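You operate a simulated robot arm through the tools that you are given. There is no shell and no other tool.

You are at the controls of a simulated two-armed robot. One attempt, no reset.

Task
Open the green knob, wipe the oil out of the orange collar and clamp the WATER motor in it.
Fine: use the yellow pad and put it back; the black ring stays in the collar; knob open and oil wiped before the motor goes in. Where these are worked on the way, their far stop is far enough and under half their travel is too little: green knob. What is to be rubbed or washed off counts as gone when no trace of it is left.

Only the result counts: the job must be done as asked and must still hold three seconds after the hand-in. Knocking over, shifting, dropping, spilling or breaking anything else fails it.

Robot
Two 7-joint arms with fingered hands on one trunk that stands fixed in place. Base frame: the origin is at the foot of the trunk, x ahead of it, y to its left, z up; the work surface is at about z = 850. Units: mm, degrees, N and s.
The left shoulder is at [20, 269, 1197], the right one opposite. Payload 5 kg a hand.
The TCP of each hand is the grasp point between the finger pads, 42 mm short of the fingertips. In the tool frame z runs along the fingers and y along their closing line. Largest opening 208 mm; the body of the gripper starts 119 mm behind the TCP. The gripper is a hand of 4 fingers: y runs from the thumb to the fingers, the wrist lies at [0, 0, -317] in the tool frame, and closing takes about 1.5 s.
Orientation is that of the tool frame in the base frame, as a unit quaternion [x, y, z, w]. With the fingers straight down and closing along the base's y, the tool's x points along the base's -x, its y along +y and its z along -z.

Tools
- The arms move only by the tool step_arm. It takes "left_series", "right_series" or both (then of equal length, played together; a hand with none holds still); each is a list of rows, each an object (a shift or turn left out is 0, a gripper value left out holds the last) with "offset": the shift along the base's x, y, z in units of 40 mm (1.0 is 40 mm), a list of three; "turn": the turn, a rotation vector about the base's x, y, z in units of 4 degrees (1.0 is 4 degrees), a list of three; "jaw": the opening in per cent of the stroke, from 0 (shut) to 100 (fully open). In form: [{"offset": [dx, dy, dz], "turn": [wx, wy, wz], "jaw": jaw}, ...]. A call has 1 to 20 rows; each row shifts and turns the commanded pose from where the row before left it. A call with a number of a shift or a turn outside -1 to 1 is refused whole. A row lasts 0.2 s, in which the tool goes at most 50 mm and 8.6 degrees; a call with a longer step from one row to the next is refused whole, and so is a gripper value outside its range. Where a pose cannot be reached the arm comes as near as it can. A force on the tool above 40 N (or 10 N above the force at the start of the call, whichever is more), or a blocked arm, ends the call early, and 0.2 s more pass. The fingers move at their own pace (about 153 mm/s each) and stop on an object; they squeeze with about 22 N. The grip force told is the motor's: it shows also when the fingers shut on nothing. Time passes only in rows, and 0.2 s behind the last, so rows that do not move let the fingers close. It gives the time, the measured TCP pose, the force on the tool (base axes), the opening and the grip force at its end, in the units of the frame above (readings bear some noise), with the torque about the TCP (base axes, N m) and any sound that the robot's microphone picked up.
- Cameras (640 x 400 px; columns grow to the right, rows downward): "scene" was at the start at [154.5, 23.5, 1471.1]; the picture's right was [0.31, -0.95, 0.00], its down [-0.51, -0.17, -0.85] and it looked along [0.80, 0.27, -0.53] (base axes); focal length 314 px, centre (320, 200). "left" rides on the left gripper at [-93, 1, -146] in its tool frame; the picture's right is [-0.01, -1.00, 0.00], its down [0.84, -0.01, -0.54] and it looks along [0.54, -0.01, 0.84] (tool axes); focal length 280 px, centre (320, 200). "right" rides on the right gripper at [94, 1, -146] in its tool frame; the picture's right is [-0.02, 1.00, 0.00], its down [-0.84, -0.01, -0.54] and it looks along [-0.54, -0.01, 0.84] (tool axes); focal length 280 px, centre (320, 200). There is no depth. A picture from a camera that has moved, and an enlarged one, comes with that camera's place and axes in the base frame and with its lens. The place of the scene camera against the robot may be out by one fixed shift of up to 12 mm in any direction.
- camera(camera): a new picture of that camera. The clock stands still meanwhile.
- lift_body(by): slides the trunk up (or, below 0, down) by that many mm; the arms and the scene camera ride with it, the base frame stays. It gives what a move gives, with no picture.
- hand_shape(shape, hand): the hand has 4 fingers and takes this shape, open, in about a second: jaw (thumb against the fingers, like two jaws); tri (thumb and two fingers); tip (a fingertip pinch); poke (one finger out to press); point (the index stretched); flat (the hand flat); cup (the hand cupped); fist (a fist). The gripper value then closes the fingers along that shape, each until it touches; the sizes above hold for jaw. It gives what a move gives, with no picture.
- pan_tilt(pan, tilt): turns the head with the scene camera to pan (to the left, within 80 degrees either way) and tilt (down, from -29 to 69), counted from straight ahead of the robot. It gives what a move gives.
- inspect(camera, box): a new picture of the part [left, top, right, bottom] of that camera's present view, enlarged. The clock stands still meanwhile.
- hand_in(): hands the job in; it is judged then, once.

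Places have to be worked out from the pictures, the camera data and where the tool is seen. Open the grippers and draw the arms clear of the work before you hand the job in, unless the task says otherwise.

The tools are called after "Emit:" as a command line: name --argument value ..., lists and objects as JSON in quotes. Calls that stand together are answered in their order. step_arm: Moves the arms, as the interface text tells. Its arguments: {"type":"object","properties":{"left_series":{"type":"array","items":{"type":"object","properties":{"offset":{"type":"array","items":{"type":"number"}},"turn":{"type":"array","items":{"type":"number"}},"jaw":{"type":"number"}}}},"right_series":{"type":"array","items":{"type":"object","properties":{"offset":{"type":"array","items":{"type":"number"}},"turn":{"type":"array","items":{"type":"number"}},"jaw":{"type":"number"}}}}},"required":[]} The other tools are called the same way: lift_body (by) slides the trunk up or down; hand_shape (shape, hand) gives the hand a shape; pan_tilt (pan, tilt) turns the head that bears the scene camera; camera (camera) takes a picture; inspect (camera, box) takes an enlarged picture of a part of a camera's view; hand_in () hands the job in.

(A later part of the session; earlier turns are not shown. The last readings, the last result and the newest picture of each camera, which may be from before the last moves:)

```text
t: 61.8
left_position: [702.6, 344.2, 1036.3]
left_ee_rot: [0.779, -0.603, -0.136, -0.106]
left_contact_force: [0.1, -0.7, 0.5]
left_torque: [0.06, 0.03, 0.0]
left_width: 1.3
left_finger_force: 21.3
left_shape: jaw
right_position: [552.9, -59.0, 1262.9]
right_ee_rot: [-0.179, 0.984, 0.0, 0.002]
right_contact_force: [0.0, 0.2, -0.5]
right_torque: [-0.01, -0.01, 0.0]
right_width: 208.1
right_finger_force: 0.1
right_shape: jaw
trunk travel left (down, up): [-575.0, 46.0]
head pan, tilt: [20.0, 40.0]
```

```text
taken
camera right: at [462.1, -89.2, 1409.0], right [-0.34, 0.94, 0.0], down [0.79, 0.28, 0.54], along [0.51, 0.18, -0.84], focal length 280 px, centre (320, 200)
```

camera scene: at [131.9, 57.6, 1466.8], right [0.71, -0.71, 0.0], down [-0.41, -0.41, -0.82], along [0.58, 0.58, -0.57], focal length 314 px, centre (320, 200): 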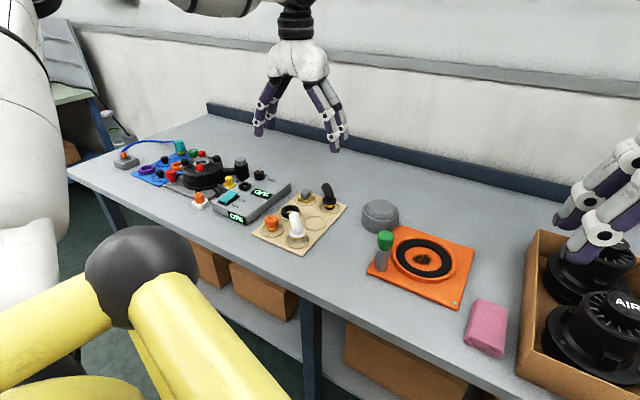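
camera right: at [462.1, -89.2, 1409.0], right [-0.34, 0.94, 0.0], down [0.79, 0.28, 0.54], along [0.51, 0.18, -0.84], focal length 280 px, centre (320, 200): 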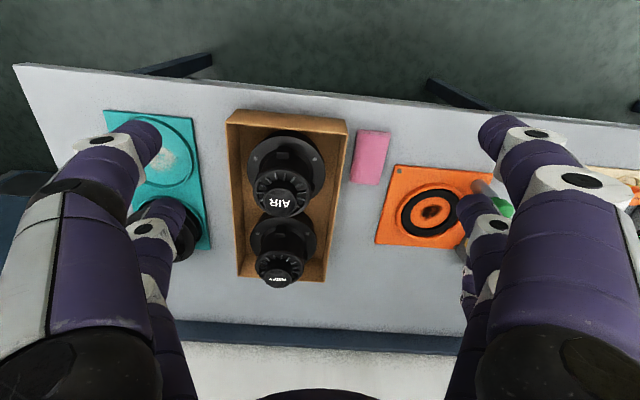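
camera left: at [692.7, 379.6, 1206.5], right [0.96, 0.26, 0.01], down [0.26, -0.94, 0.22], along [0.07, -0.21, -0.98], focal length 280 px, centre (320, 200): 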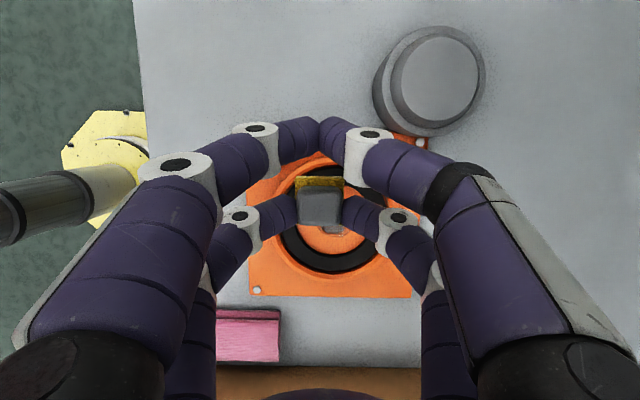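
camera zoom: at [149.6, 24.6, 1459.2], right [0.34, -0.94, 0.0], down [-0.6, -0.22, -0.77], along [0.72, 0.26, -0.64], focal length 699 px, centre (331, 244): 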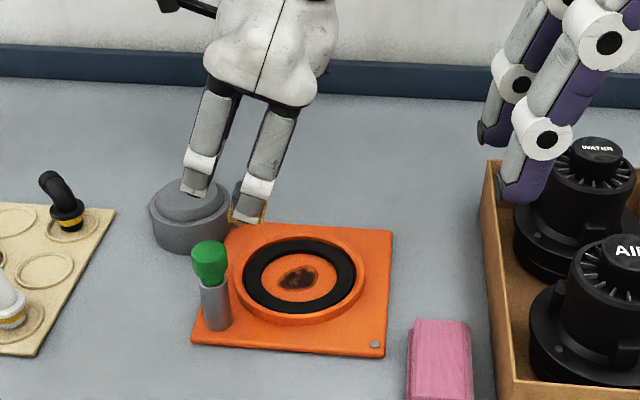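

The arm can't reach the collar with this wrist angle (rows 11–12 fell short). I turn the hand back by 60° about the vertical here at height, then see where it stands.

Emit:
step_arm --left_series '[{"turn": [0, 0, -1]}, {"turn": [0, 0, -1]}, {"turn": [0, 0, -1]}, {"turn": [0, 0, -1]}, {"turn": [0, 0, -1]}, {"turn": [0, 0, -1]}, {"turn": [0, 0, -1]}, {"turn": [0, 0, -1]}, {"turn": [0, 0, -1]}, {"turn": [0, 0, -1]}, {"turn": [0, 0, -1]}, {"turn": [0, 0, -1]}, {"turn": [0, 0, -1]}, {"turn": [0, 0, -1]}, {"turn": [0, 0, -1]}, {}]'

Emit:
camera --camera "left"

Emit:
inspect --camera "scene" --box '[230, 90, 400, 270]'

```text
t: 65.2
left_position: [702.4, 343.9, 1036.6]
left_ee_rot: [-0.372, 0.912, 0.066, 0.161]
left_contact_force: [0.1, -0.6, -0.1]
left_torque: [-0.01, -0.01, 0.02]
left_width: 1.3
left_finger_force: 22.2
left_shape: jaw
right_position: [552.0, -59.6, 1262.4]
right_ee_rot: [-0.178, 0.984, 0.001, 0.001]
right_contact_force: [-0.1, -0.2, 0.3]
right_torque: [0.03, 0.0, 0.01]
right_width: 207.8
right_finger_force: 0.1
right_shape: jaw
trunk travel left (down, up): [-575.0, 46.0]
head pan, tilt: [20.0, 40.0]
```

```text
taken
camera left: at [730.4, 370.2, 1206.4], right [0.71, -0.7, 0.01], down [-0.69, -0.69, 0.22], along [-0.15, -0.16, -0.98], focal length 280 px, centre (320, 200)
```

left: 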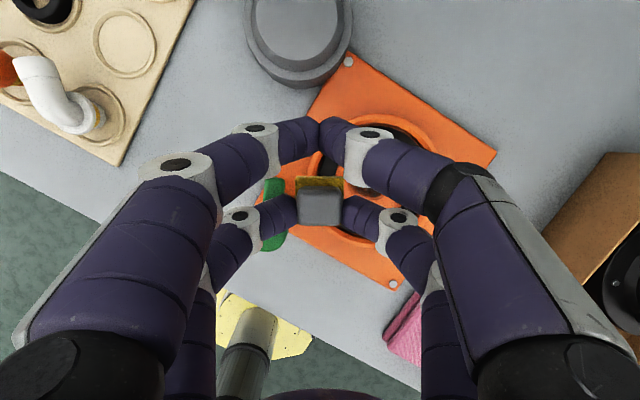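

```text
2.22 times, centred on (315, 180) of scene
camera zoom: at [149.8, 24.5, 1459.1], right [0.34, -0.94, 0.0], down [-0.6, -0.22, -0.77], along [0.72, 0.26, -0.64], focal length 699 px, centre (331, 244)
```

zoom: 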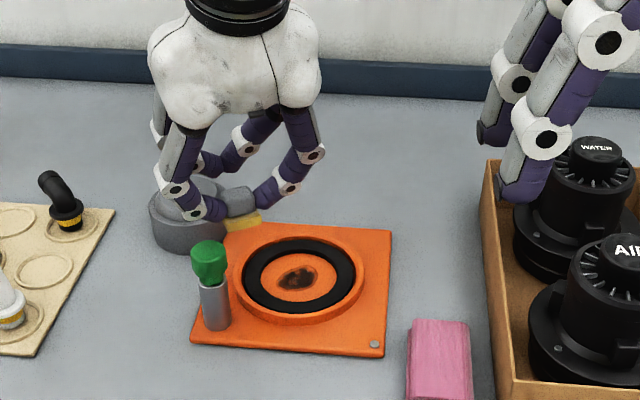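

The pose is normal again. I move the pad over the collar centre (about (740, 287)) and lower it to just above the rim.

Emit:
step_arm --left_series '[{"offset": [0.405, -0.39, 0]}, {"offset": [0.405, -0.39, 0]}, {"offset": [0.405, -0.39, 0]}, {"offset": [0, 0, -0.7]}, {"offset": [0, 0, -0.7]}, {"offset": [0, 0, -0.6]}, {}]'

Emit:
inspect --camera "left" --box '[220, 80, 440, 280]'

Emit:
inspect --camera "scene" --box '[230, 120, 400, 270]'

Emit:
inspect --camera "right" --box '[360, 140, 500, 270]'

```text
t: 66.8
left_position: [750.5, 297.7, 957.1]
left_ee_rot: [-0.373, 0.911, 0.066, 0.161]
left_contact_force: [-0.1, -0.3, -0.2]
left_torque: [-0.01, 0.04, -0.01]
left_width: 1.2
left_finger_force: 21.8
left_shape: jaw
right_position: [551.0, -59.9, 1262.2]
right_ee_rot: [-0.178, 0.984, 0.0, 0.0]
right_contact_force: [0.4, -0.4, -0.4]
right_torque: [0.0, -0.02, 0.0]
right_width: 208.2
right_finger_force: 0.0
right_shape: jaw
trunk travel left (down, up): [-575.0, 46.0]
head pan, tilt: [20.0, 40.0]
```

```text
2.00 times, centred on (330, 180) of left
camera zoom: at [777.8, 323.6, 1126.8], right [0.71, -0.7, 0.01], down [-0.69, -0.69, 0.22], along [-0.15, -0.16, -0.98], focal length 561 px, centre (300, 240)
```

zoom: 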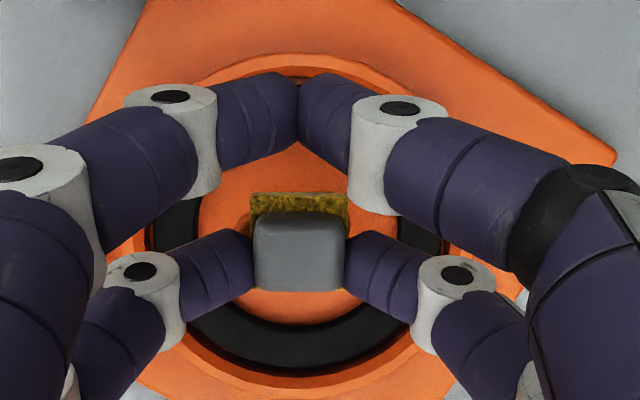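

```text
2.67 times, centred on (315, 195) of scene
camera zoom: at [149.6, 24.4, 1459.2], right [0.34, -0.94, 0.0], down [-0.6, -0.22, -0.77], along [0.72, 0.26, -0.64], focal length 839 px, centre (333, 213)
```

zoom: 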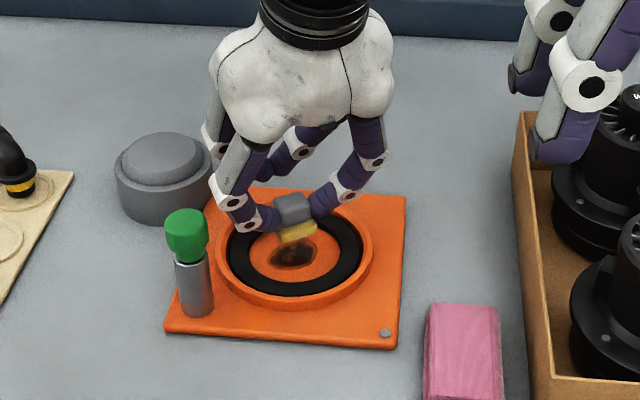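

```text
3.08 times, centred on (430, 205) of right
camera zoom: at [462.2, -89.4, 1409.1], right [-0.34, 0.94, 0.0], down [0.79, 0.28, 0.54], along [0.51, 0.18, -0.84], focal length 863 px, centre (-18, 185)
```

zoom: 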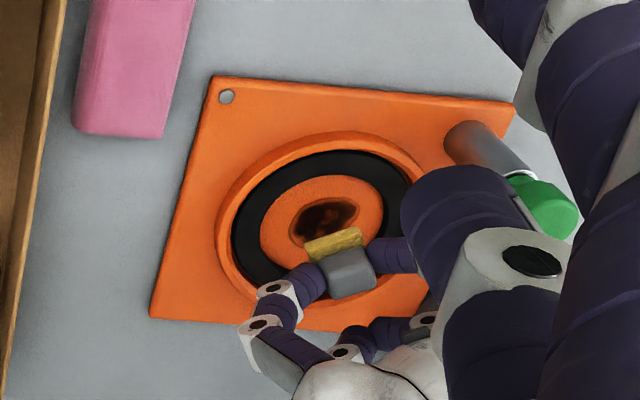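

The pad hangs over the oil, centred within a few mm. I lower it until light contact.

Emit:
step_arm --left_series '[{"offset": [0, -0.04, -0.4]}, {"offset": [0, 0, -0.35]}, {}]'

Emit:
inspect --camera "scene" --box '[260, 160, 360, 240]'

```text
t: 67.6
left_position: [749.7, 298.1, 926.7]
left_ee_rot: [-0.373, 0.912, 0.064, 0.16]
left_contact_force: [0.1, -0.2, -0.4]
left_torque: [0.02, 0.04, 0.02]
left_width: 1.5
left_finger_force: 21.5
left_shape: jaw
right_position: [551.6, -57.6, 1262.5]
right_ee_rot: [-0.178, 0.984, -0.001, -0.001]
right_contact_force: [0.1, -0.4, 0.3]
right_torque: [-0.01, -0.01, 0.01]
right_width: 207.8
right_finger_force: 0.1
right_shape: jaw
trunk travel left (down, up): [-575.0, 46.0]
head pan, tilt: [20.0, 40.0]
```

```text
5.00 times, centred on (310, 200) of scene
camera zoom: at [149.7, 24.5, 1459.2], right [0.34, -0.94, 0.0], down [-0.6, -0.22, -0.77], along [0.72, 0.26, -0.64], focal length 1573 px, centre (370, 200)
```

zoom: 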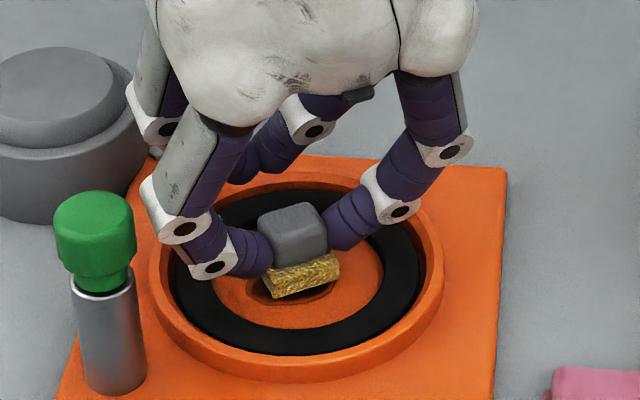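

Still about a few mm above. I lower in small steps until the force shows contact.

Emit:
step_arm --left_series '[{"offset": [0, 0, -0.06]}, {"offset": [0, 0, -0.06]}, {}]'

```text
t: 68.4
left_position: [748.2, 298.4, 922.9]
left_ee_rot: [-0.373, 0.911, 0.064, 0.161]
left_contact_force: [0.3, -0.8, 3.3]
left_torque: [-0.02, -0.01, 0.03]
left_width: 1.4
left_finger_force: 22.0
left_shape: jaw
left hand out of reach, approached as far as the arm can: row 1
right_position: [551.6, -59.5, 1263.0]
right_ee_rot: [-0.177, 0.984, 0.0, 0.001]
right_contact_force: [0.9, -0.5, -0.2]
right_torque: [-0.03, 0.02, 0.04]
right_width: 208.0
right_finger_force: 0.0
right_shape: jaw
trunk travel left (down, up): [-575.0, 46.0]
head pan, tilt: [20.0, 40.0]
```

Contact felt at z≈923 but the arm is near a joint limit at this wrist angle. I raise a little, turn the hand back 24° more about the pad, and come down again.

Emit:
step_arm --left_series '[{"offset": [0, 0, 0.25]}, {"offset": [0.021, -0.032, 0], "turn": [0, 0, -1]}, {"offset": [0.021, -0.032, 0], "turn": [0, 0, -1]}, {"offset": [0.021, -0.032, 0], "turn": [0, 0, -1]}, {"offset": [0.021, -0.032, 0], "turn": [0, 0, -1]}, {"offset": [0.021, -0.032, 0], "turn": [0, 0, -1]}, {"offset": [0.021, -0.032, 0], "turn": [0, 0, -1]}, {}, {"offset": [0, 0, -0.15]}, {"offset": [0, 0, -0.1]}, {}]'

Emit:
inspect --camera "scene" --box '[260, 160, 360, 240]'

Emit:
inspect --camera "left" --box '[220, 80, 440, 280]'

```text
t: 70.8
left_position: [755.8, 289.6, 923.0]
left_ee_rot: [-0.175, 0.969, 0.031, 0.171]
left_contact_force: [0.4, 0.3, 2.6]
left_torque: [-0.04, 0.03, -0.01]
left_width: 1.4
left_finger_force: 22.2
left_shape: jaw
right_position: [550.9, -61.0, 1262.3]
right_ee_rot: [-0.179, 0.984, -0.001, -0.001]
right_contact_force: [-0.4, -0.1, 0.0]
right_torque: [0.03, 0.0, 0.03]
right_width: 207.6
right_finger_force: 0.0
right_shape: jaw
trunk travel left (down, up): [-575.0, 46.0]
head pan, tilt: [20.0, 40.0]
```

```text
5.00 times, centred on (310, 200) of scene
camera zoom: at [149.5, 24.6, 1459.2], right [0.34, -0.94, 0.0], down [-0.6, -0.22, -0.77], along [0.72, 0.26, -0.64], focal length 1573 px, centre (370, 200)
```

zoom: 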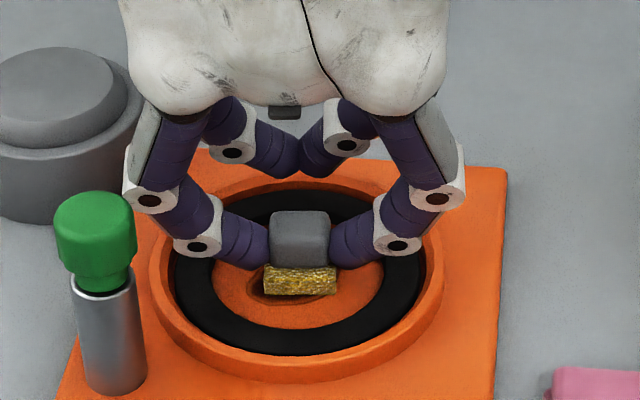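

```text
2.00 times, centred on (330, 180) of left
camera zoom: at [790.7, 303.4, 1092.9], right [0.36, -0.93, 0.01], down [-0.91, -0.35, 0.22], along [-0.2, -0.08, -0.98], focal length 561 px, centre (300, 240)
```

zoom: 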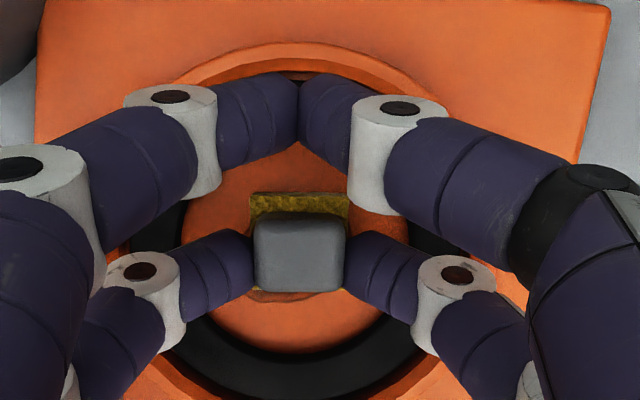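

The pad rests on the oil with about 3 N. I press slightly more and wipe a raster of short strokes, staying inside the black ring.

Emit:
step_arm --left_series '[{"offset": [0, 0, -0.05]}, {"offset": [0.354, -0.161, 0]}, {"offset": [-0.328, -0.1225, 0]}, {"offset": [-0.328, -0.1225, 0]}, {"offset": [-0.0963, 0.2577, 0]}, {"offset": [0.328, 0.1225, 0]}, {"offset": [0.328, 0.1225, 0]}, {"offset": [-0.0963, 0.2577, 0]}, {"offset": [-0.328, -0.1225, 0]}, {"offset": [-0.328, -0.1225, 0]}, {"offset": [0.0963, -0.2577, 0]}, {"offset": [0.328, 0.1225, 0]}, {"offset": [0.328, 0.1225, 0]}, {"offset": [-0.328, -0.1225, 0]}, {}]'

Emit:
inspect --camera "scene" --box '[260, 160, 360, 240]'

Emit:
inspect --camera "right" --box '[360, 140, 500, 270]'

```text
t: 74.0
left_position: [752.1, 290.2, 920.7]
left_ee_rot: [-0.176, 0.969, 0.031, 0.172]
left_contact_force: [7.0, 3.0, 20.9]
left_torque: [-0.02, 0.1, -0.01]
left_width: 2.6
left_finger_force: 22.5
left_shape: jaw
right_position: [550.9, -59.6, 1263.3]
right_ee_rot: [-0.178, 0.984, 0.0, 0.0]
right_contact_force: [-0.3, -0.1, 0.6]
right_torque: [0.0, 0.02, 0.01]
right_width: 208.1
right_finger_force: 0.2
right_shape: jaw
trunk travel left (down, up): [-575.0, 46.0]
head pan, tilt: [20.0, 40.0]
```

```text
5.00 times, centred on (310, 200) of scene
camera zoom: at [149.0, 24.4, 1459.3], right [0.34, -0.94, 0.0], down [-0.6, -0.22, -0.77], along [0.72, 0.26, -0.64], focal length 1573 px, centre (370, 200)
```

zoom: 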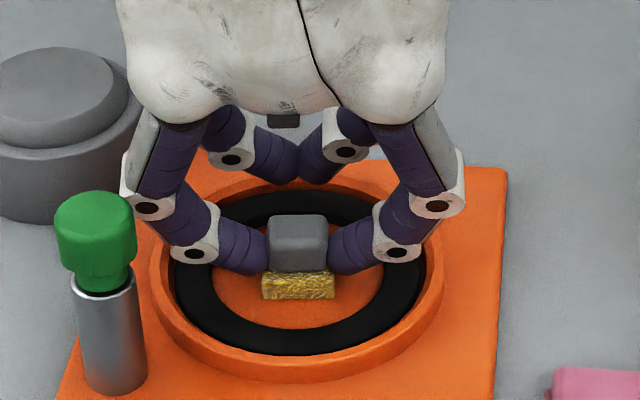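

```text
3.08 times, centred on (430, 205) of right
camera zoom: at [461.6, -89.3, 1409.3], right [-0.34, 0.94, 0.0], down [0.79, 0.28, 0.54], along [0.51, 0.18, -0.84], focal length 863 px, centre (-18, 185)
```

zoom: 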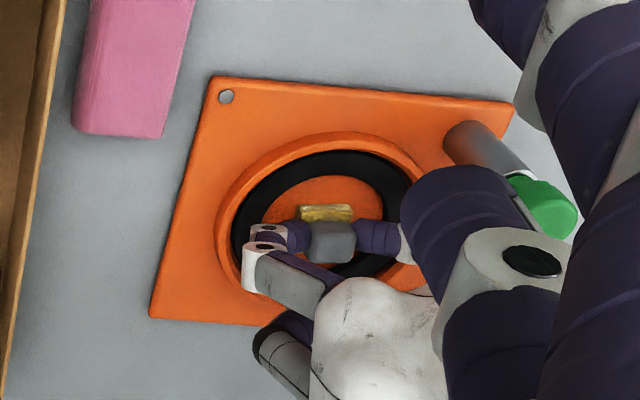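

The visible part is clean. I lift the pad and look at the whole inside of the collar for traces.

Emit:
step_arm --left_series '[{"offset": [0, 0, 0.5]}, {"offset": [0, 0, 0.9]}, {"offset": [0, 0, 0.9]}, {"offset": [0.3, 0.7, 0.4]}, {"offset": [0.3, 0.8, 0]}, {"offset": [0, 0.8, 0]}, {}]'

Emit:
inspect --camera "scene" --box '[270, 170, 350, 240]'

Emit:
inspect --camera "right" --box '[380, 160, 480, 250]'

Emit:
camera --camera "left"

```text
t: 75.6
left_position: [776.2, 380.4, 1027.2]
left_ee_rot: [-0.175, 0.969, 0.031, 0.172]
left_contact_force: [0.4, -0.3, -0.4]
left_torque: [0.05, 0.04, 0.03]
left_width: 2.5
left_finger_force: 21.7
left_shape: jaw
right_position: [552.2, -61.1, 1263.3]
right_ee_rot: [-0.177, 0.984, 0.0, 0.001]
right_contact_force: [-0.3, -0.5, 0.3]
right_torque: [0.09, 0.02, 0.0]
right_width: 207.6
right_finger_force: 0.1
right_shape: jaw
trunk travel left (down, up): [-575.0, 46.0]
head pan, tilt: [20.0, 40.0]
```

```text
5.71 times, centred on (310, 205) of scene
camera zoom: at [150.0, 24.0, 1459.1], right [0.34, -0.94, 0.0], down [-0.6, -0.22, -0.77], along [0.72, 0.26, -0.64], focal length 1797 px, centre (377, 171)
```

zoom: 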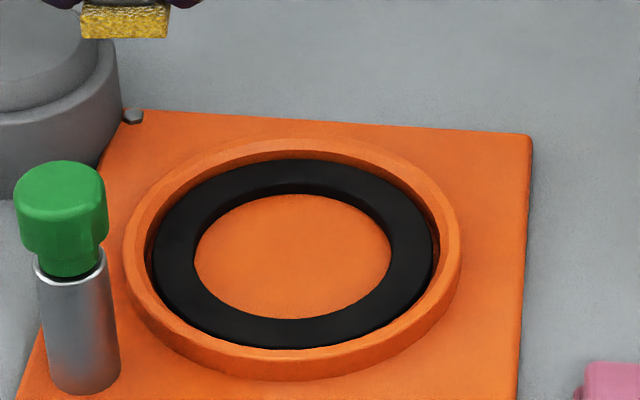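

```text
4.44 times, centred on (430, 205) of right
camera zoom: at [462.7, -90.0, 1408.7], right [-0.34, 0.94, 0.0], down [0.79, 0.28, 0.54], along [0.51, 0.18, -0.84], focal length 1246 px, centre (-169, 178)
```

zoom: 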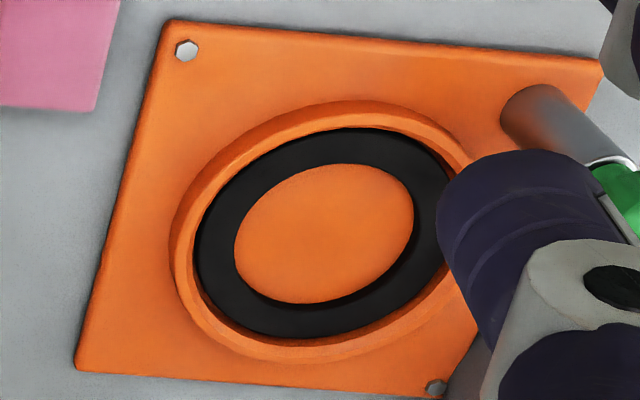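

```text
taken
camera left: at [812.0, 393.1, 1197.7], right [0.36, -0.93, 0.0], down [-0.91, -0.35, 0.22], along [-0.2, -0.08, -0.98], focal length 280 px, centre (320, 200)
```

left: 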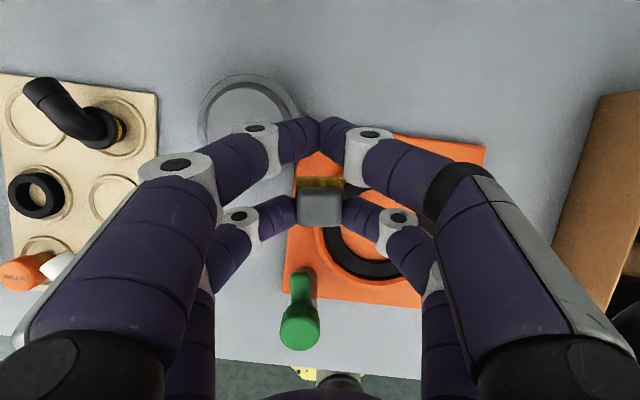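

The collar is spotless and the ring is in place. I carry the pad back to the tray, rotating the hand back to the pick-up orientation on the way.

Emit:
step_arm --left_series '[{"offset": [-0.081, 0.4225, 0.2], "turn": [0, 0, 1]}, {"offset": [-0.081, 0.4225, 0.2], "turn": [0, 0, 1]}, {"offset": [-0.081, 0.4225, 0.2], "turn": [0, 0, 1]}, {"offset": [-0.081, 0.4225, 0.2], "turn": [0, 0, 1]}, {"offset": [-0.081, 0.4225, 0], "turn": [0, 0, 1]}, {"offset": [-0.081, 0.4225, 0], "turn": [0, 0, 1]}, {"offset": [-0.081, 0.4225, 0], "turn": [0, 0, 1]}, {"offset": [-0.081, 0.4225, 0], "turn": [0, 0, 1]}, {"offset": [-0.081, 0.4225, 0], "turn": [0, 0, 1]}, {"offset": [-0.081, 0.4225, 0], "turn": [0, 0, 1]}, {"offset": [-0.081, 0.4225, 0], "turn": [0, 0, 1]}, {"offset": [-0.081, 0.4225, 0], "turn": [0, 0, 1]}, {"offset": [-0.081, 0.4225, 0], "turn": [0, 0, 1]}, {"offset": [-0.081, 0.4225, 0], "turn": [0, 0, 1]}, {"offset": [-0.081, 0.4225, 0], "turn": [0, 0, 1]}, {"offset": [-0.081, 0.4225, 0], "turn": [0, 0, 1]}, {"offset": [-0.081, 0.4225, 0], "turn": [0, 0, 1]}, {"offset": [-0.081, 0.4225, 0], "turn": [0, 0, 1]}, {"offset": [-0.081, 0.4225, 0], "turn": [0, 0, 1]}, {"offset": [-0.081, 0.4225, 0], "turn": [0, 0, 1]}]'

Emit:
step_arm --left_series '[{"turn": [0, 0, 1]}, {}]'

Emit:
camera --camera "left"

```text
t: 79.8
left_position: [710.2, 719.6, 1059.0]
left_ee_rot: [0.758, -0.629, -0.133, -0.11]
left_contact_force: [-0.4, 0.2, -0.4]
left_torque: [-0.04, -0.01, -0.01]
left_width: 1.9
left_finger_force: 22.0
left_shape: jaw
right_position: [552.1, -59.0, 1262.8]
right_ee_rot: [-0.177, 0.984, 0.0, 0.001]
right_contact_force: [-0.3, 0.8, 1.1]
right_torque: [0.04, 0.0, 0.04]
right_width: 208.1
right_finger_force: 0.1
right_shape: jaw
trunk travel left (down, up): [-575.0, 46.0]
head pan, tilt: [20.0, 40.0]
```

```text
t: 80.4
left_position: [710.4, 719.9, 1060.7]
left_ee_rot: [0.779, -0.602, -0.138, -0.107]
left_contact_force: [-0.8, 0.3, -0.2]
left_torque: [-0.01, 0.01, -0.03]
left_width: 2.2
left_finger_force: 22.1
left_shape: jaw
right_position: [551.3, -59.0, 1263.1]
right_ee_rot: [-0.177, 0.984, 0.0, 0.001]
right_contact_force: [0.4, 0.6, 0.2]
right_torque: [0.05, -0.04, -0.02]
right_width: 208.1
right_finger_force: 0.2
right_shape: jaw
trunk travel left (down, up): [-575.0, 46.0]
head pan, tilt: [20.0, 40.0]
```

```text
taken
camera left: at [701.3, 754.8, 1231.0], right [0.96, 0.27, 0.01], down [0.26, -0.94, 0.22], along [0.06, -0.21, -0.98], focal length 280 px, centre (320, 200)
```

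left: 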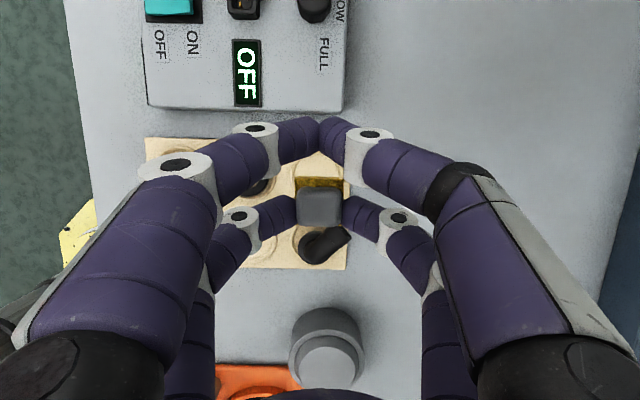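

I am right above the pick-up spot with the same orientation. I lower to just above the recess floor.

Emit:
step_arm --left_series '[{"offset": [0.015, -0.02, -0.9]}, {"offset": [0, 0, -0.9]}, {"offset": [0, 0, -0.9]}, {"offset": [0, 0, -0.6]}, {"offset": [0, 0, -0.1]}, {}]'

Emit:
pan_tilt --pan 45 --tilt 35

Emit:
inspect --camera "scene" --box '[260, 160, 350, 240]'

Emit:
camera --camera "left"

```text
t: 81.8
left_position: [712.1, 720.7, 924.1]
left_ee_rot: [0.779, -0.602, -0.137, -0.106]
left_contact_force: [-0.7, 0.1, -0.3]
left_torque: [-0.04, 0.0, -0.02]
left_width: 2.0
left_finger_force: 21.7
left_shape: jaw
right_position: [550.9, -59.4, 1264.5]
right_ee_rot: [-0.178, 0.984, 0.0, -0.001]
right_contact_force: [-0.1, 0.0, -0.7]
right_torque: [-0.02, 0.02, -0.01]
right_width: 207.8
right_finger_force: 0.1
right_shape: jaw
trunk travel left (down, up): [-575.0, 46.0]
head pan, tilt: [20.0, 40.0]
```

```text
t: 82.7
left_position: [711.9, 719.0, 922.7]
left_ee_rot: [0.779, -0.603, -0.137, -0.106]
left_contact_force: [0.3, -0.8, -0.6]
left_torque: [0.02, -0.02, -0.01]
left_width: 2.0
left_finger_force: 21.9
left_shape: jaw
right_position: [552.2, -59.0, 1262.2]
right_ee_rot: [-0.178, 0.984, 0.0, -0.001]
right_contact_force: [0.8, -0.6, 0.0]
right_torque: [0.03, 0.01, 0.02]
right_width: 207.7
right_finger_force: 0.1
right_shape: jaw
trunk travel left (down, up): [-575.0, 46.0]
head pan, tilt: [45.0, 35.0]
```

```text
5.00 times, centred on (305, 200) of scene
camera zoom: at [132.0, 57.7, 1466.7], right [0.71, -0.71, 0.0], down [-0.41, -0.41, -0.82], along [0.58, 0.58, -0.57], focal length 1573 px, centre (395, 200)
```

zoom: 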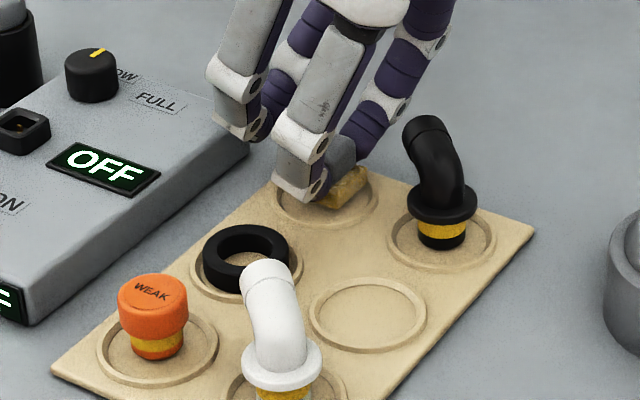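

```text
taken
camera left: at [703.0, 754.6, 1094.3], right [0.96, 0.26, 0.0], down [0.26, -0.94, 0.22], along [0.06, -0.21, -0.98], focal length 280 px, centre (320, 200)
```

left: 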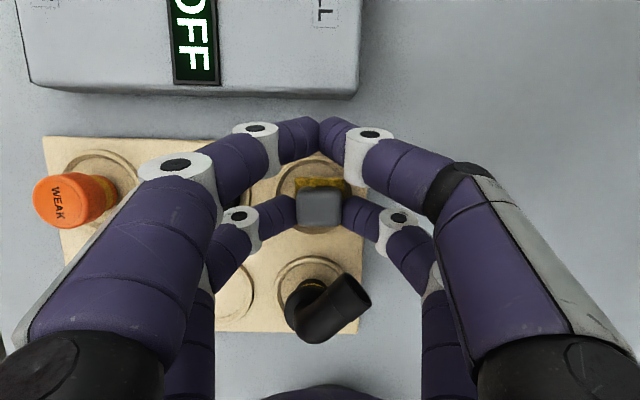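

The pad hovers a few mm over its recess. I lower a little further to touch down.

Emit:
step_arm --left_series '[{"offset": [0, 0, -0.05]}, {"offset": [0, 0, -0.04]}, {}]'

```text
t: 83.5
left_position: [713.2, 717.6, 920.8]
left_ee_rot: [0.78, -0.602, -0.137, -0.106]
left_contact_force: [0.8, 0.0, -0.5]
left_torque: [-0.02, -0.01, 0.03]
left_width: 2.3
left_finger_force: 22.4
left_shape: jaw
right_position: [551.2, -59.5, 1262.4]
right_ee_rot: [-0.178, 0.984, 0.001, 0.0]
right_contact_force: [-0.2, 0.7, -1.0]
right_torque: [-0.01, -0.03, 0.02]
right_width: 208.0
right_finger_force: 0.0
right_shape: jaw
trunk travel left (down, up): [-575.0, 46.0]
head pan, tilt: [45.0, 35.0]
```

No contact yet; a bit lower.

Emit:
step_arm --left_series '[{"offset": [-0.02, 0, -0.04]}, {"offset": [0, 0, -0.03]}, {}]'

```text
t: 84.3
left_position: [711.9, 718.9, 918.2]
left_ee_rot: [0.779, -0.603, -0.137, -0.106]
left_contact_force: [1.3, 0.5, 0.2]
left_torque: [0.02, -0.02, 0.02]
left_width: 2.0
left_finger_force: 22.1
left_shape: jaw
right_position: [551.0, -59.0, 1263.1]
right_ee_rot: [-0.178, 0.984, 0.0, -0.001]
right_contact_force: [-0.4, 0.3, 0.1]
right_torque: [0.0, 0.0, 0.0]
right_width: 207.9
right_finger_force: 0.1
right_shape: jaw
trunk travel left (down, up): [-575.0, 46.0]
head pan, tilt: [45.0, 35.0]
```

Slightly lower still, since the handle may have slid up a touch during wiping.

Emit:
step_arm --left_series '[{"offset": [0, 0, -0.03]}, {"offset": [0, 0, -0.03]}, {}]'

Emit:
inspect --camera "scene" --box '[280, 170, 330, 220]'

```text
t: 85.1
left_position: [712.2, 718.1, 917.5]
left_ee_rot: [0.779, -0.603, -0.137, -0.107]
left_contact_force: [0.9, 1.2, 14.1]
left_torque: [-0.18, -0.05, 0.01]
left_width: 2.4
left_finger_force: 21.7
left_shape: jaw
right_position: [550.5, -59.5, 1263.4]
right_ee_rot: [-0.179, 0.984, -0.001, 0.0]
right_contact_force: [0.4, -0.2, 0.2]
right_torque: [0.01, 0.0, 0.0]
right_width: 207.9
right_finger_force: 0.0
right_shape: jaw
trunk travel left (down, up): [-575.0, 46.0]
head pan, tilt: [45.0, 35.0]
```

```text
8.00 times, centred on (305, 195) of scene
camera zoom: at [131.2, 57.2, 1467.0], right [0.71, -0.71, 0.0], down [-0.41, -0.41, -0.82], along [0.58, 0.58, -0.57], focal length 2516 px, centre (440, 240)
```

zoom: 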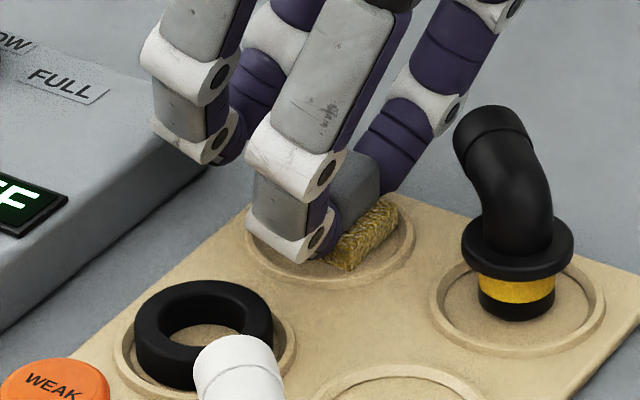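

Contact: 14 N, pad flat in its recess. I open to 35 % and lift straight up.

Emit:
step_arm --left_series '[{"offset": [0, 0, 0.03], "jaw": 15}, {"jaw": 35}, {"jaw": 35}, {"jaw": 35}, {"offset": [0, 0, 0.5]}, {"offset": [0, 0, 0.9]}, {"offset": [0, 0, 0.9]}, {"offset": [0, 0, 0.9]}, {}]'

Emit:
inspect --camera "scene" --box '[250, 160, 350, 250]'

Emit:
camera --camera "left"

```text
t: 87.1
left_position: [710.5, 718.8, 1043.9]
left_ee_rot: [0.779, -0.602, -0.138, -0.105]
left_contact_force: [0.3, -0.1, 0.2]
left_torque: [-0.04, 0.03, -0.01]
left_width: 72.1
left_finger_force: 0.0
left_shape: jaw
right_position: [551.4, -60.5, 1262.0]
right_ee_rot: [-0.178, 0.984, 0.0, 0.0]
right_contact_force: [0.1, 0.6, -0.2]
right_torque: [-0.02, 0.04, -0.03]
right_width: 208.2
right_finger_force: 0.1
right_shape: jaw
trunk travel left (down, up): [-575.0, 46.0]
head pan, tilt: [45.0, 35.0]
```

```text
4.44 times, centred on (300, 205) of scene
camera zoom: at [132.5, 58.1, 1466.6], right [0.71, -0.71, 0.0], down [-0.41, -0.41, -0.82], along [0.58, 0.58, -0.57], focal length 1398 px, centre (409, 178)
```

zoom: 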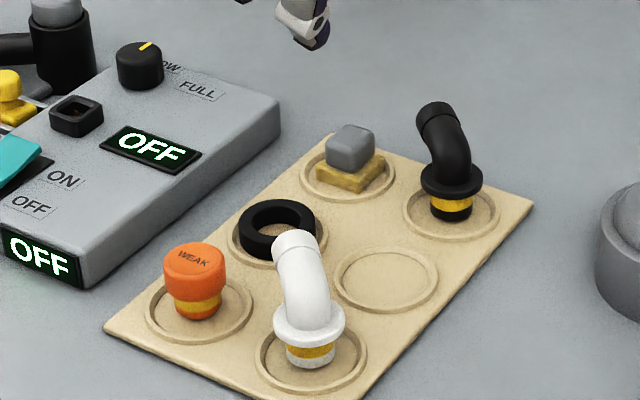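

```text
taken
camera left: at [701.9, 754.3, 1214.6], right [0.96, 0.26, 0.0], down [0.26, -0.94, 0.22], along [0.06, -0.21, -0.98], focal length 280 px, centre (320, 200)
```

left: 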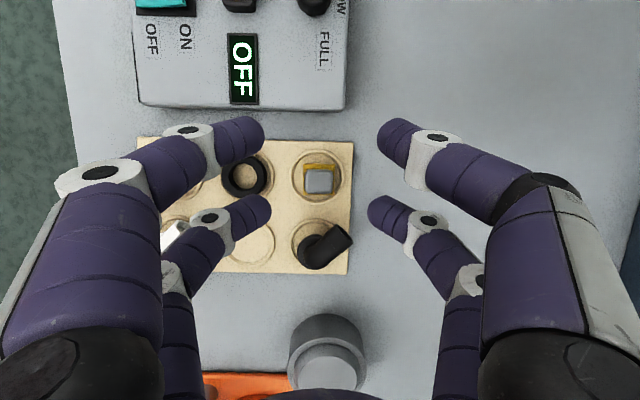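

The pad is back in its recess. Now the motor: I rotate the left hand back to face the box while moving clear, and shift the right hand forward so that its camera looks down on the WATER motor.

Emit:
step_arm --left_series '[{"offset": [-0.1, -0.4, 0.2], "turn": [0, 0, -1]}, {"offset": [-0.1, -0.4, 0.2], "turn": [0, 0, -1]}, {"offset": [-0.1, -0.4, 0.2], "turn": [0, 0, -1]}, {"offset": [-0.1, -0.4, 0.2], "turn": [0, 0, -1]}, {"offset": [-0.1, -0.4, 0.2], "turn": [0, 0, -1]}, {"offset": [-0.1, -0.4, 0.2], "turn": [0, 0, -1]}, {"offset": [-0.1, -0.3, 0.2], "turn": [0, 0, -1]}, {"offset": [-0.1, -0.3, 0.2], "turn": [0, 0, -1]}, {"offset": [-0.1, -0.3, 0.2], "turn": [0, 0, -1]}, {"offset": [-0.1, -0.3, 0.2], "turn": [0, 0, -1]}, {"offset": [-0.1, -0.3, 0.2], "turn": [0, 0, -1]}, {"offset": [-0.1, -0.3, 0.2], "turn": [0, 0, -1]}, {"offset": [-0.1, -0.3, 0], "turn": [0, 0, -1]}, {"offset": [-0.1, -0.3, 0], "turn": [0, 0, -1]}, {"turn": [0, 0, -1]}, {"turn": [0, 0, -1]}, {"turn": [0, 0, -1]}, {"turn": [0, 0, -1]}, {"turn": [0, 0, -1]}, {"turn": [0, 0, -1]}]' --right_series '[{"offset": [0.7, -0.1, 0]}, {"offset": [0.7, -0.1, 0]}, {"offset": [0.7, -0.1, 0]}, {"offset": [0.7, -0.1, 0]}, {"offset": [0.7, 0, 0]}, {}, {}, {}, {}, {}, {}, {}, {}, {}, {}, {}, {}, {}, {}, {}]'

Emit:
camera --camera "right"

Emit:
pan_tilt --pan 0 --tilt 35

Emit:
camera --camera "scene"

```text
t: 91.3
left_position: [655.2, 526.1, 1140.7]
left_ee_rot: [-0.211, 0.962, 0.037, 0.17]
left_contact_force: [-0.7, 0.4, -0.1]
left_torque: [-0.07, -0.04, 0.01]
left_width: 72.7
left_finger_force: 0.1
left_shape: jaw
right_position: [690.1, -74.5, 1262.8]
right_ee_rot: [-0.178, 0.984, 0.0, -0.001]
right_contact_force: [0.6, 0.9, -0.1]
right_torque: [-0.04, -0.04, -0.01]
right_width: 207.8
right_finger_force: 0.2
right_shape: jaw
trunk travel left (down, up): [-575.0, 46.0]
head pan, tilt: [45.0, 35.0]
```

```text
taken
camera right: at [601.4, -104.7, 1408.1], right [-0.34, 0.94, 0.0], down [0.79, 0.28, 0.54], along [0.51, 0.18, -0.84], focal length 280 px, centre (320, 200)
```

right: 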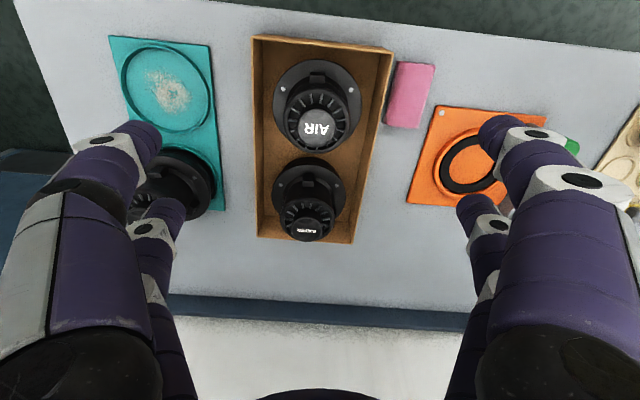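

```text
t: 92.4
left_position: [655.5, 526.5, 1140.1]
left_ee_rot: [-0.21, 0.962, 0.037, 0.169]
left_contact_force: [0.2, 0.0, -0.4]
left_torque: [0.01, 0.0, 0.01]
left_width: 72.5
left_finger_force: 0.1
left_shape: jaw
right_position: [691.3, -75.5, 1262.6]
right_ee_rot: [-0.178, 0.984, 0.001, 0.0]
right_contact_force: [-0.5, -0.1, 0.6]
right_torque: [0.0, 0.02, 0.01]
right_width: 208.1
right_finger_force: 0.0
right_shape: jaw
trunk travel left (down, up): [-575.0, 46.0]
head pan, tilt: [0.0, 35.0]
```

```text
taken
camera scene: at [157.7, -4.4, 1466.8], right [0.0, -1.0, 0.0], down [-0.57, 0.0, -0.82], along [0.82, 0.0, -0.57], focal length 314 px, centre (320, 200)
```

scene: 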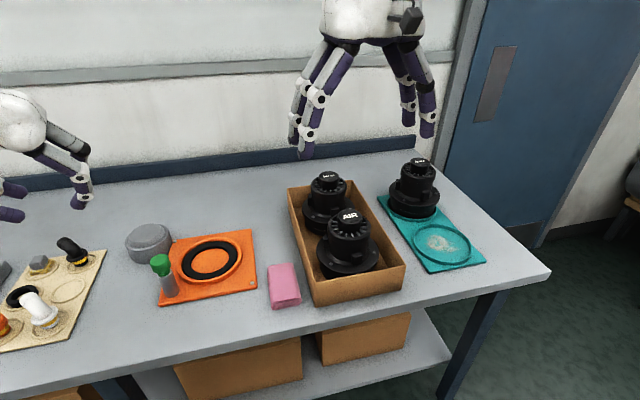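

I zoom into both views of the motors to measure the WATER motor and the box.

Emit:
inspect --camera "right" --box '[235, 130, 395, 260]'

Emit:
inspect --camera "scene" --box '[270, 160, 420, 310]'

Emit:
inspect --camera "right" --box '[235, 20, 455, 260]'

```text
3.08 times, centred on (315, 195) of right
camera zoom: at [601.6, -105.1, 1408.0], right [-0.34, 0.94, 0.0], down [0.79, 0.28, 0.54], along [0.51, 0.18, -0.84], focal length 863 px, centre (335, 215)
```

zoom: 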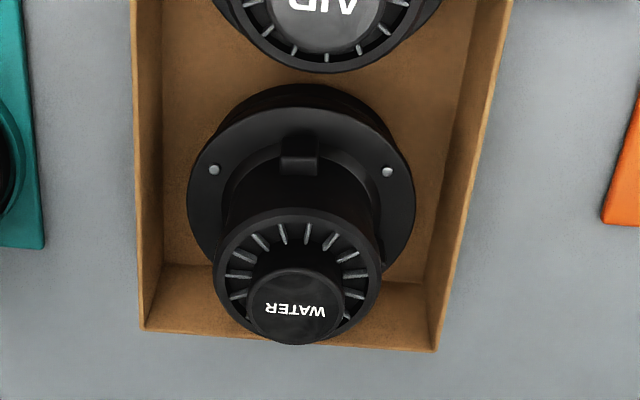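

```text
2.67 times, centred on (345, 235) of scene
camera zoom: at [157.7, -4.4, 1466.8], right [0.0, -1.0, 0.0], down [-0.57, 0.0, -0.82], along [0.82, 0.0, -0.57], focal length 839 px, centre (253, 107)
```

zoom: 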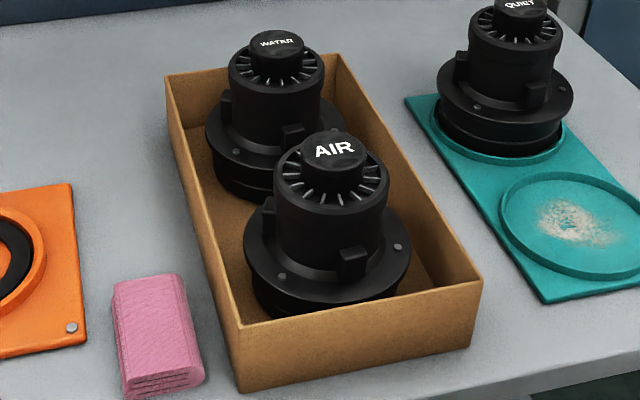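

```text
1.67 times, centred on (345, 140) of right
camera zoom: at [601.6, -105.1, 1408.0], right [-0.34, 0.94, 0.0], down [0.79, 0.28, 0.54], along [0.51, 0.18, -0.84], focal length 467 px, centre (278, 300)
```

zoom: 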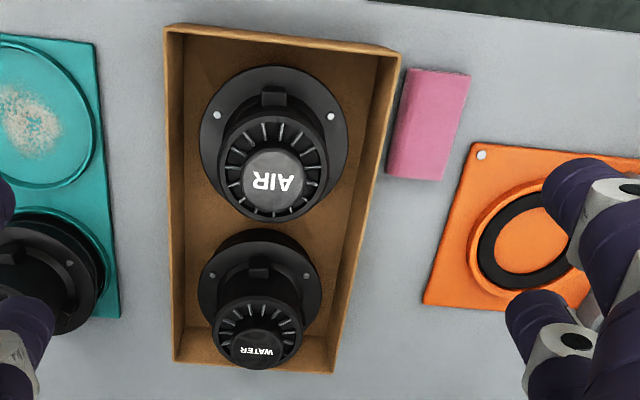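

I judge the WATER motor's axis at about (900, −23): body top z≈994 with radius 50, cap top z≈1021, box walls up to z≈934. I'll grip the upper body with the left hand tilted back; first the right hand moves out of the way while the left turns and opens.

Emit:
step_arm --left_series '[{"turn": [0, 0, -1], "jaw": 90}, {"turn": [0, 0, -1]}, {"turn": [0, 0, -1]}, {"turn": [0, 0, -1]}, {"turn": [0, 0, -1]}, {"offset": [0, 0, 0.2]}, {"offset": [0, 0, 0.2]}, {"offset": [0, 0, 0.2]}, {}]' --right_series '[{"offset": [-0.69, -0.8, 0]}, {"offset": [-0.69, -0.8, 0]}, {"offset": [-0.69, -0.8, 0]}, {"offset": [-0.69, -0.8, 0]}, {"offset": [-0.69, -0.8, 0]}, {"offset": [-0.69, -0.8, 0]}, {"offset": [-0.69, -0.8, 0]}, {"offset": [-0.69, -0.8, 0]}, {}]'

Emit:
step_arm --left_series '[{"offset": [0.3, -0.75, 0]}, {"offset": [0.3, -0.75, 0]}, {"offset": [0.3, -0.75, 0]}, {"offset": [0.3, -0.75, 0]}, {"offset": [0.3, -0.75, 0]}, {"offset": [0.3, -0.75, 0]}, {"offset": [0.3, -0.75, 0]}, {"offset": [0.3, -0.75, 0]}, {"offset": [0.3, -0.75, 0]}, {"offset": [0.3, -0.75, 0]}, {"offset": [0.3, -0.75, 0]}, {"offset": [0.3, -0.75, 0]}, {"offset": [0.3, -0.75, 0]}, {"offset": [0.3, -0.75, 0]}, {"offset": [0.3, -0.75, 0]}, {"offset": [0.3, -0.75, 0]}, {"offset": [0.3, -0.75, 0]}, {"offset": [0.3, -0.75, 0]}, {}]'

Emit:
camera --camera "left"

Emit:
camera --camera "scene"

Emit:
camera --camera "right"

```text
t: 94.4
left_position: [656.5, 527.4, 1164.0]
left_ee_rot: [-0.04, 0.984, 0.006, 0.173]
left_contact_force: [-0.2, -0.4, -1.5]
left_torque: [-0.14, 0.04, -0.07]
left_width: 187.1
left_finger_force: 0.1
left_shape: jaw
right_position: [471.4, -329.8, 1262.1]
right_ee_rot: [-0.178, 0.984, 0.0, 0.0]
right_contact_force: [0.2, 1.1, -0.1]
right_torque: [-0.16, 0.14, 0.03]
right_width: 207.7
right_finger_force: 0.0
right_shape: jaw
trunk travel left (down, up): [-575.0, 46.0]
head pan, tilt: [0.0, 35.0]
```

```text
t: 98.4
left_position: [779.4, 217.1, 1166.5]
left_ee_rot: [-0.039, 0.984, 0.007, 0.175]
left_contact_force: [0.4, 0.4, 0.1]
left_torque: [0.01, 0.04, -0.01]
left_width: 187.3
left_finger_force: 0.1
left_shape: jaw
left hand out of reach, approached as far as the arm can: row 11, 12, 13, 14, 15, 16, 17, 18
right_position: [469.9, -332.4, 1262.3]
right_ee_rot: [-0.178, 0.984, 0.0, 0.001]
right_contact_force: [0.3, 0.2, 0.0]
right_torque: [-0.01, 0.06, -0.02]
right_width: 207.8
right_finger_force: 0.1
right_shape: jaw
trunk travel left (down, up): [-575.0, 46.0]
head pan, tilt: [0.0, 35.0]
```

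```text
taken
camera left: at [819.0, 220.6, 1335.7], right [0.09, -1.0, 0.01], down [-0.97, -0.09, 0.22], along [-0.22, -0.03, -0.98], focal length 280 px, centre (320, 200)
```

left: 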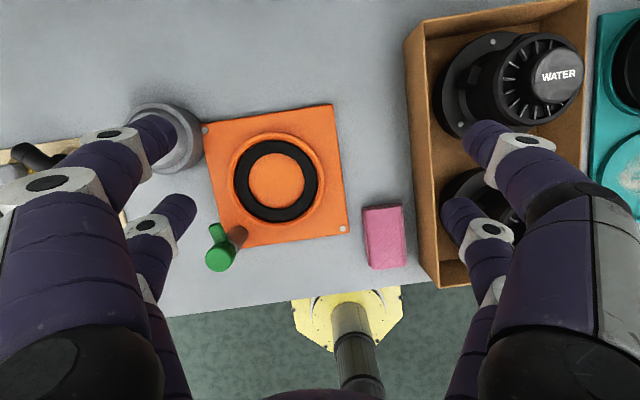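

```text
taken
camera scene: at [158.1, -4.6, 1466.7], right [0.0, -1.0, 0.0], down [-0.57, 0.0, -0.82], along [0.82, 0.0, -0.57], focal length 314 px, centre (320, 200)
```

scene: 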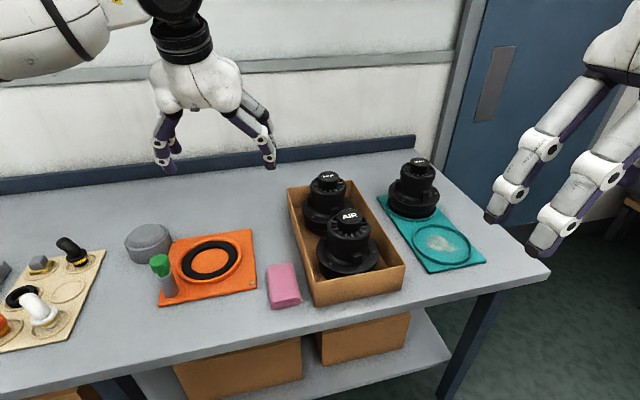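

```text
taken
camera right: at [381.6, -361.7, 1407.8], right [-0.34, 0.94, 0.0], down [0.79, 0.28, 0.54], along [0.51, 0.18, -0.84], focal length 280 px, centre (320, 200)
```

right: 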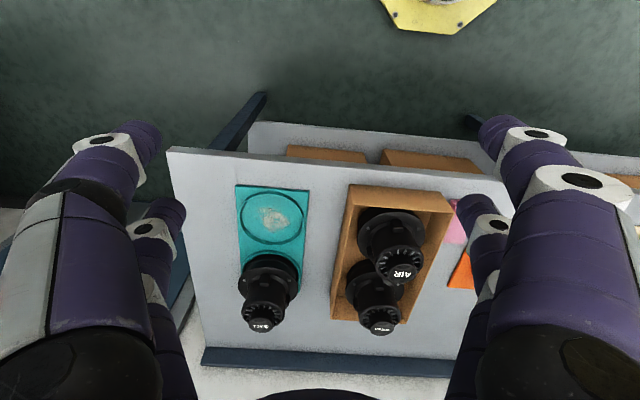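

The arm stopped short at (779, 217) — a joint limit at this height, not distance. I try again lower, at about z 1095, which still clears the motor's cap.

Emit:
step_arm --left_series '[{"offset": [0, 0, -0.6]}, {"offset": [0, 0, -0.6]}, {"offset": [0, 0, -0.5]}, {"offset": [0.2, -0.6, 0]}, {"offset": [0.2, -0.6, 0]}, {"offset": [0.2, -0.6, 0]}, {}]'

```text
t: 100.0
left_position: [775.3, 203.8, 1095.6]
left_ee_rot: [-0.039, 0.984, 0.004, 0.174]
left_contact_force: [0.3, -0.2, -0.4]
left_torque: [0.04, 0.0, -0.02]
left_width: 187.1
left_finger_force: 0.0
left_shape: jaw
left hand out of reach, approached as far as the arm can: row 4, 5, 6
right_position: [470.4, -333.2, 1263.0]
right_ee_rot: [-0.177, 0.984, 0.001, 0.0]
right_contact_force: [-0.2, -0.2, 0.3]
right_torque: [0.04, 0.03, -0.02]
right_width: 208.0
right_finger_force: 0.0
right_shape: jaw
trunk travel left (down, up): [-575.0, 46.0]
head pan, tilt: [0.0, 35.0]
```

It is not the height. I reduce the tilt by 12° and test whether sideways motion becomes possible.

Emit:
step_arm --left_series '[{"turn": [-0.08, 0.99, 0]}, {"turn": [-0.08, 0.99, 0]}, {"turn": [-0.08, 0.99, 0]}, {"offset": [0.2, -0.6, 0]}, {"offset": [0.2, -0.6, 0]}, {"offset": [0.2, -0.6, 0]}, {}]'

```text
t: 101.6
left_position: [748.0, 223.9, 1100.9]
left_ee_rot: [-0.039, 0.997, 0.003, 0.071]
left_contact_force: [0.1, 0.6, 0.2]
left_torque: [-0.01, -0.02, -0.02]
left_width: 187.2
left_finger_force: 0.1
left_shape: jaw
left hand out of reach, approached as far as the arm can: row 1, 2, 3, 4, 5, 6
right_position: [470.4, -331.4, 1262.1]
right_ee_rot: [-0.178, 0.984, 0.0, 0.0]
right_contact_force: [-0.1, -0.2, 0.9]
right_torque: [-0.02, 0.02, -0.03]
right_width: 208.1
right_finger_force: 0.0
right_shape: jaw
trunk travel left (down, up): [-575.0, 46.0]
head pan, tilt: [0.0, 35.0]
```

Less tilt made it worse, so some joint of the arm's posture limits it. I look at the arm's configuration with the head camera.

Emit:
pan_tilt --pan 40 --tilt 5

Emit:
camera --camera "scene"

Emit:
pan_tilt --pan -30 --tilt 5

Emit:
camera --camera "scene"

```text
t: 102.7
left_position: [747.6, 225.2, 1102.2]
left_ee_rot: [-0.04, 0.997, 0.003, 0.071]
left_contact_force: [0.2, -0.6, 0.5]
left_torque: [-0.01, -0.01, -0.01]
left_width: 187.4
left_finger_force: 0.0
left_shape: jaw
right_position: [469.6, -331.7, 1261.4]
right_ee_rot: [-0.178, 0.984, 0.0, 0.0]
right_contact_force: [0.3, -1.1, 0.4]
right_torque: [0.0, 0.03, -0.02]
right_width: 208.1
right_finger_force: 0.1
right_shape: jaw
trunk travel left (down, up): [-575.0, 46.0]
head pan, tilt: [40.0, 5.0]
```

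```text
taken
camera scene: at [140.0, 54.5, 1514.9], right [0.64, -0.77, 0.0], down [-0.07, -0.06, -1.0], along [0.76, 0.64, -0.09], focal length 314 px, centre (320, 200)
```

scene: 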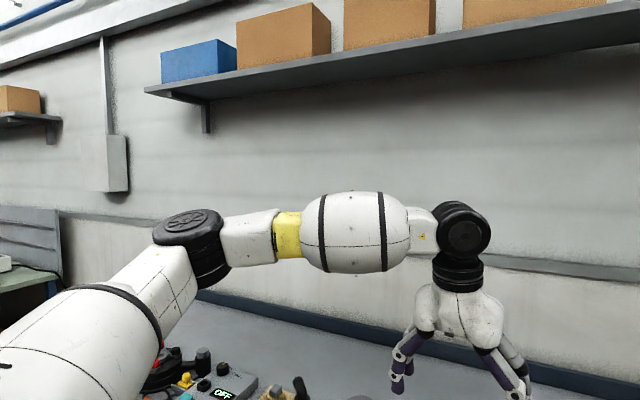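

```text
t: 104.1
left_position: [747.6, 225.6, 1099.3]
left_ee_rot: [-0.04, 0.997, 0.003, 0.071]
left_contact_force: [-0.1, -0.1, -0.3]
left_torque: [0.0, 0.02, 0.02]
left_width: 187.4
left_finger_force: 0.0
left_shape: jaw
right_position: [469.8, -330.8, 1261.2]
right_ee_rot: [-0.178, 0.984, 0.0, 0.0]
right_contact_force: [-0.3, 0.5, -0.3]
right_torque: [-0.02, -0.03, 0.05]
right_width: 207.8
right_finger_force: 0.1
right_shape: jaw
trunk travel left (down, up): [-575.0, 46.0]
head pan, tilt: [-30.0, 5.0]
```

```text
taken
camera scene: at [149.2, -50.4, 1515.0], right [-0.5, -0.87, 0.0], down [-0.08, 0.04, -1.0], along [0.86, -0.5, -0.09], focal length 314 px, centre (320, 200)
```

scene: 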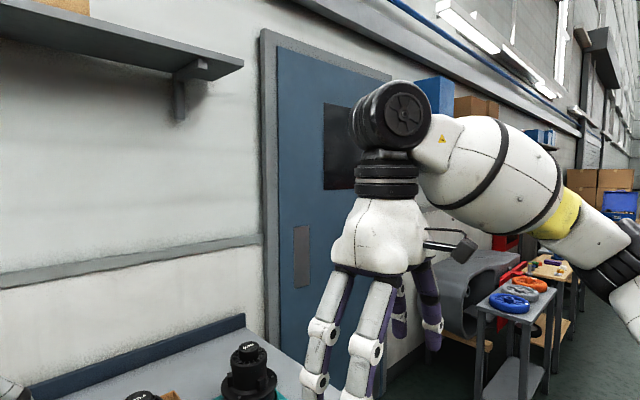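

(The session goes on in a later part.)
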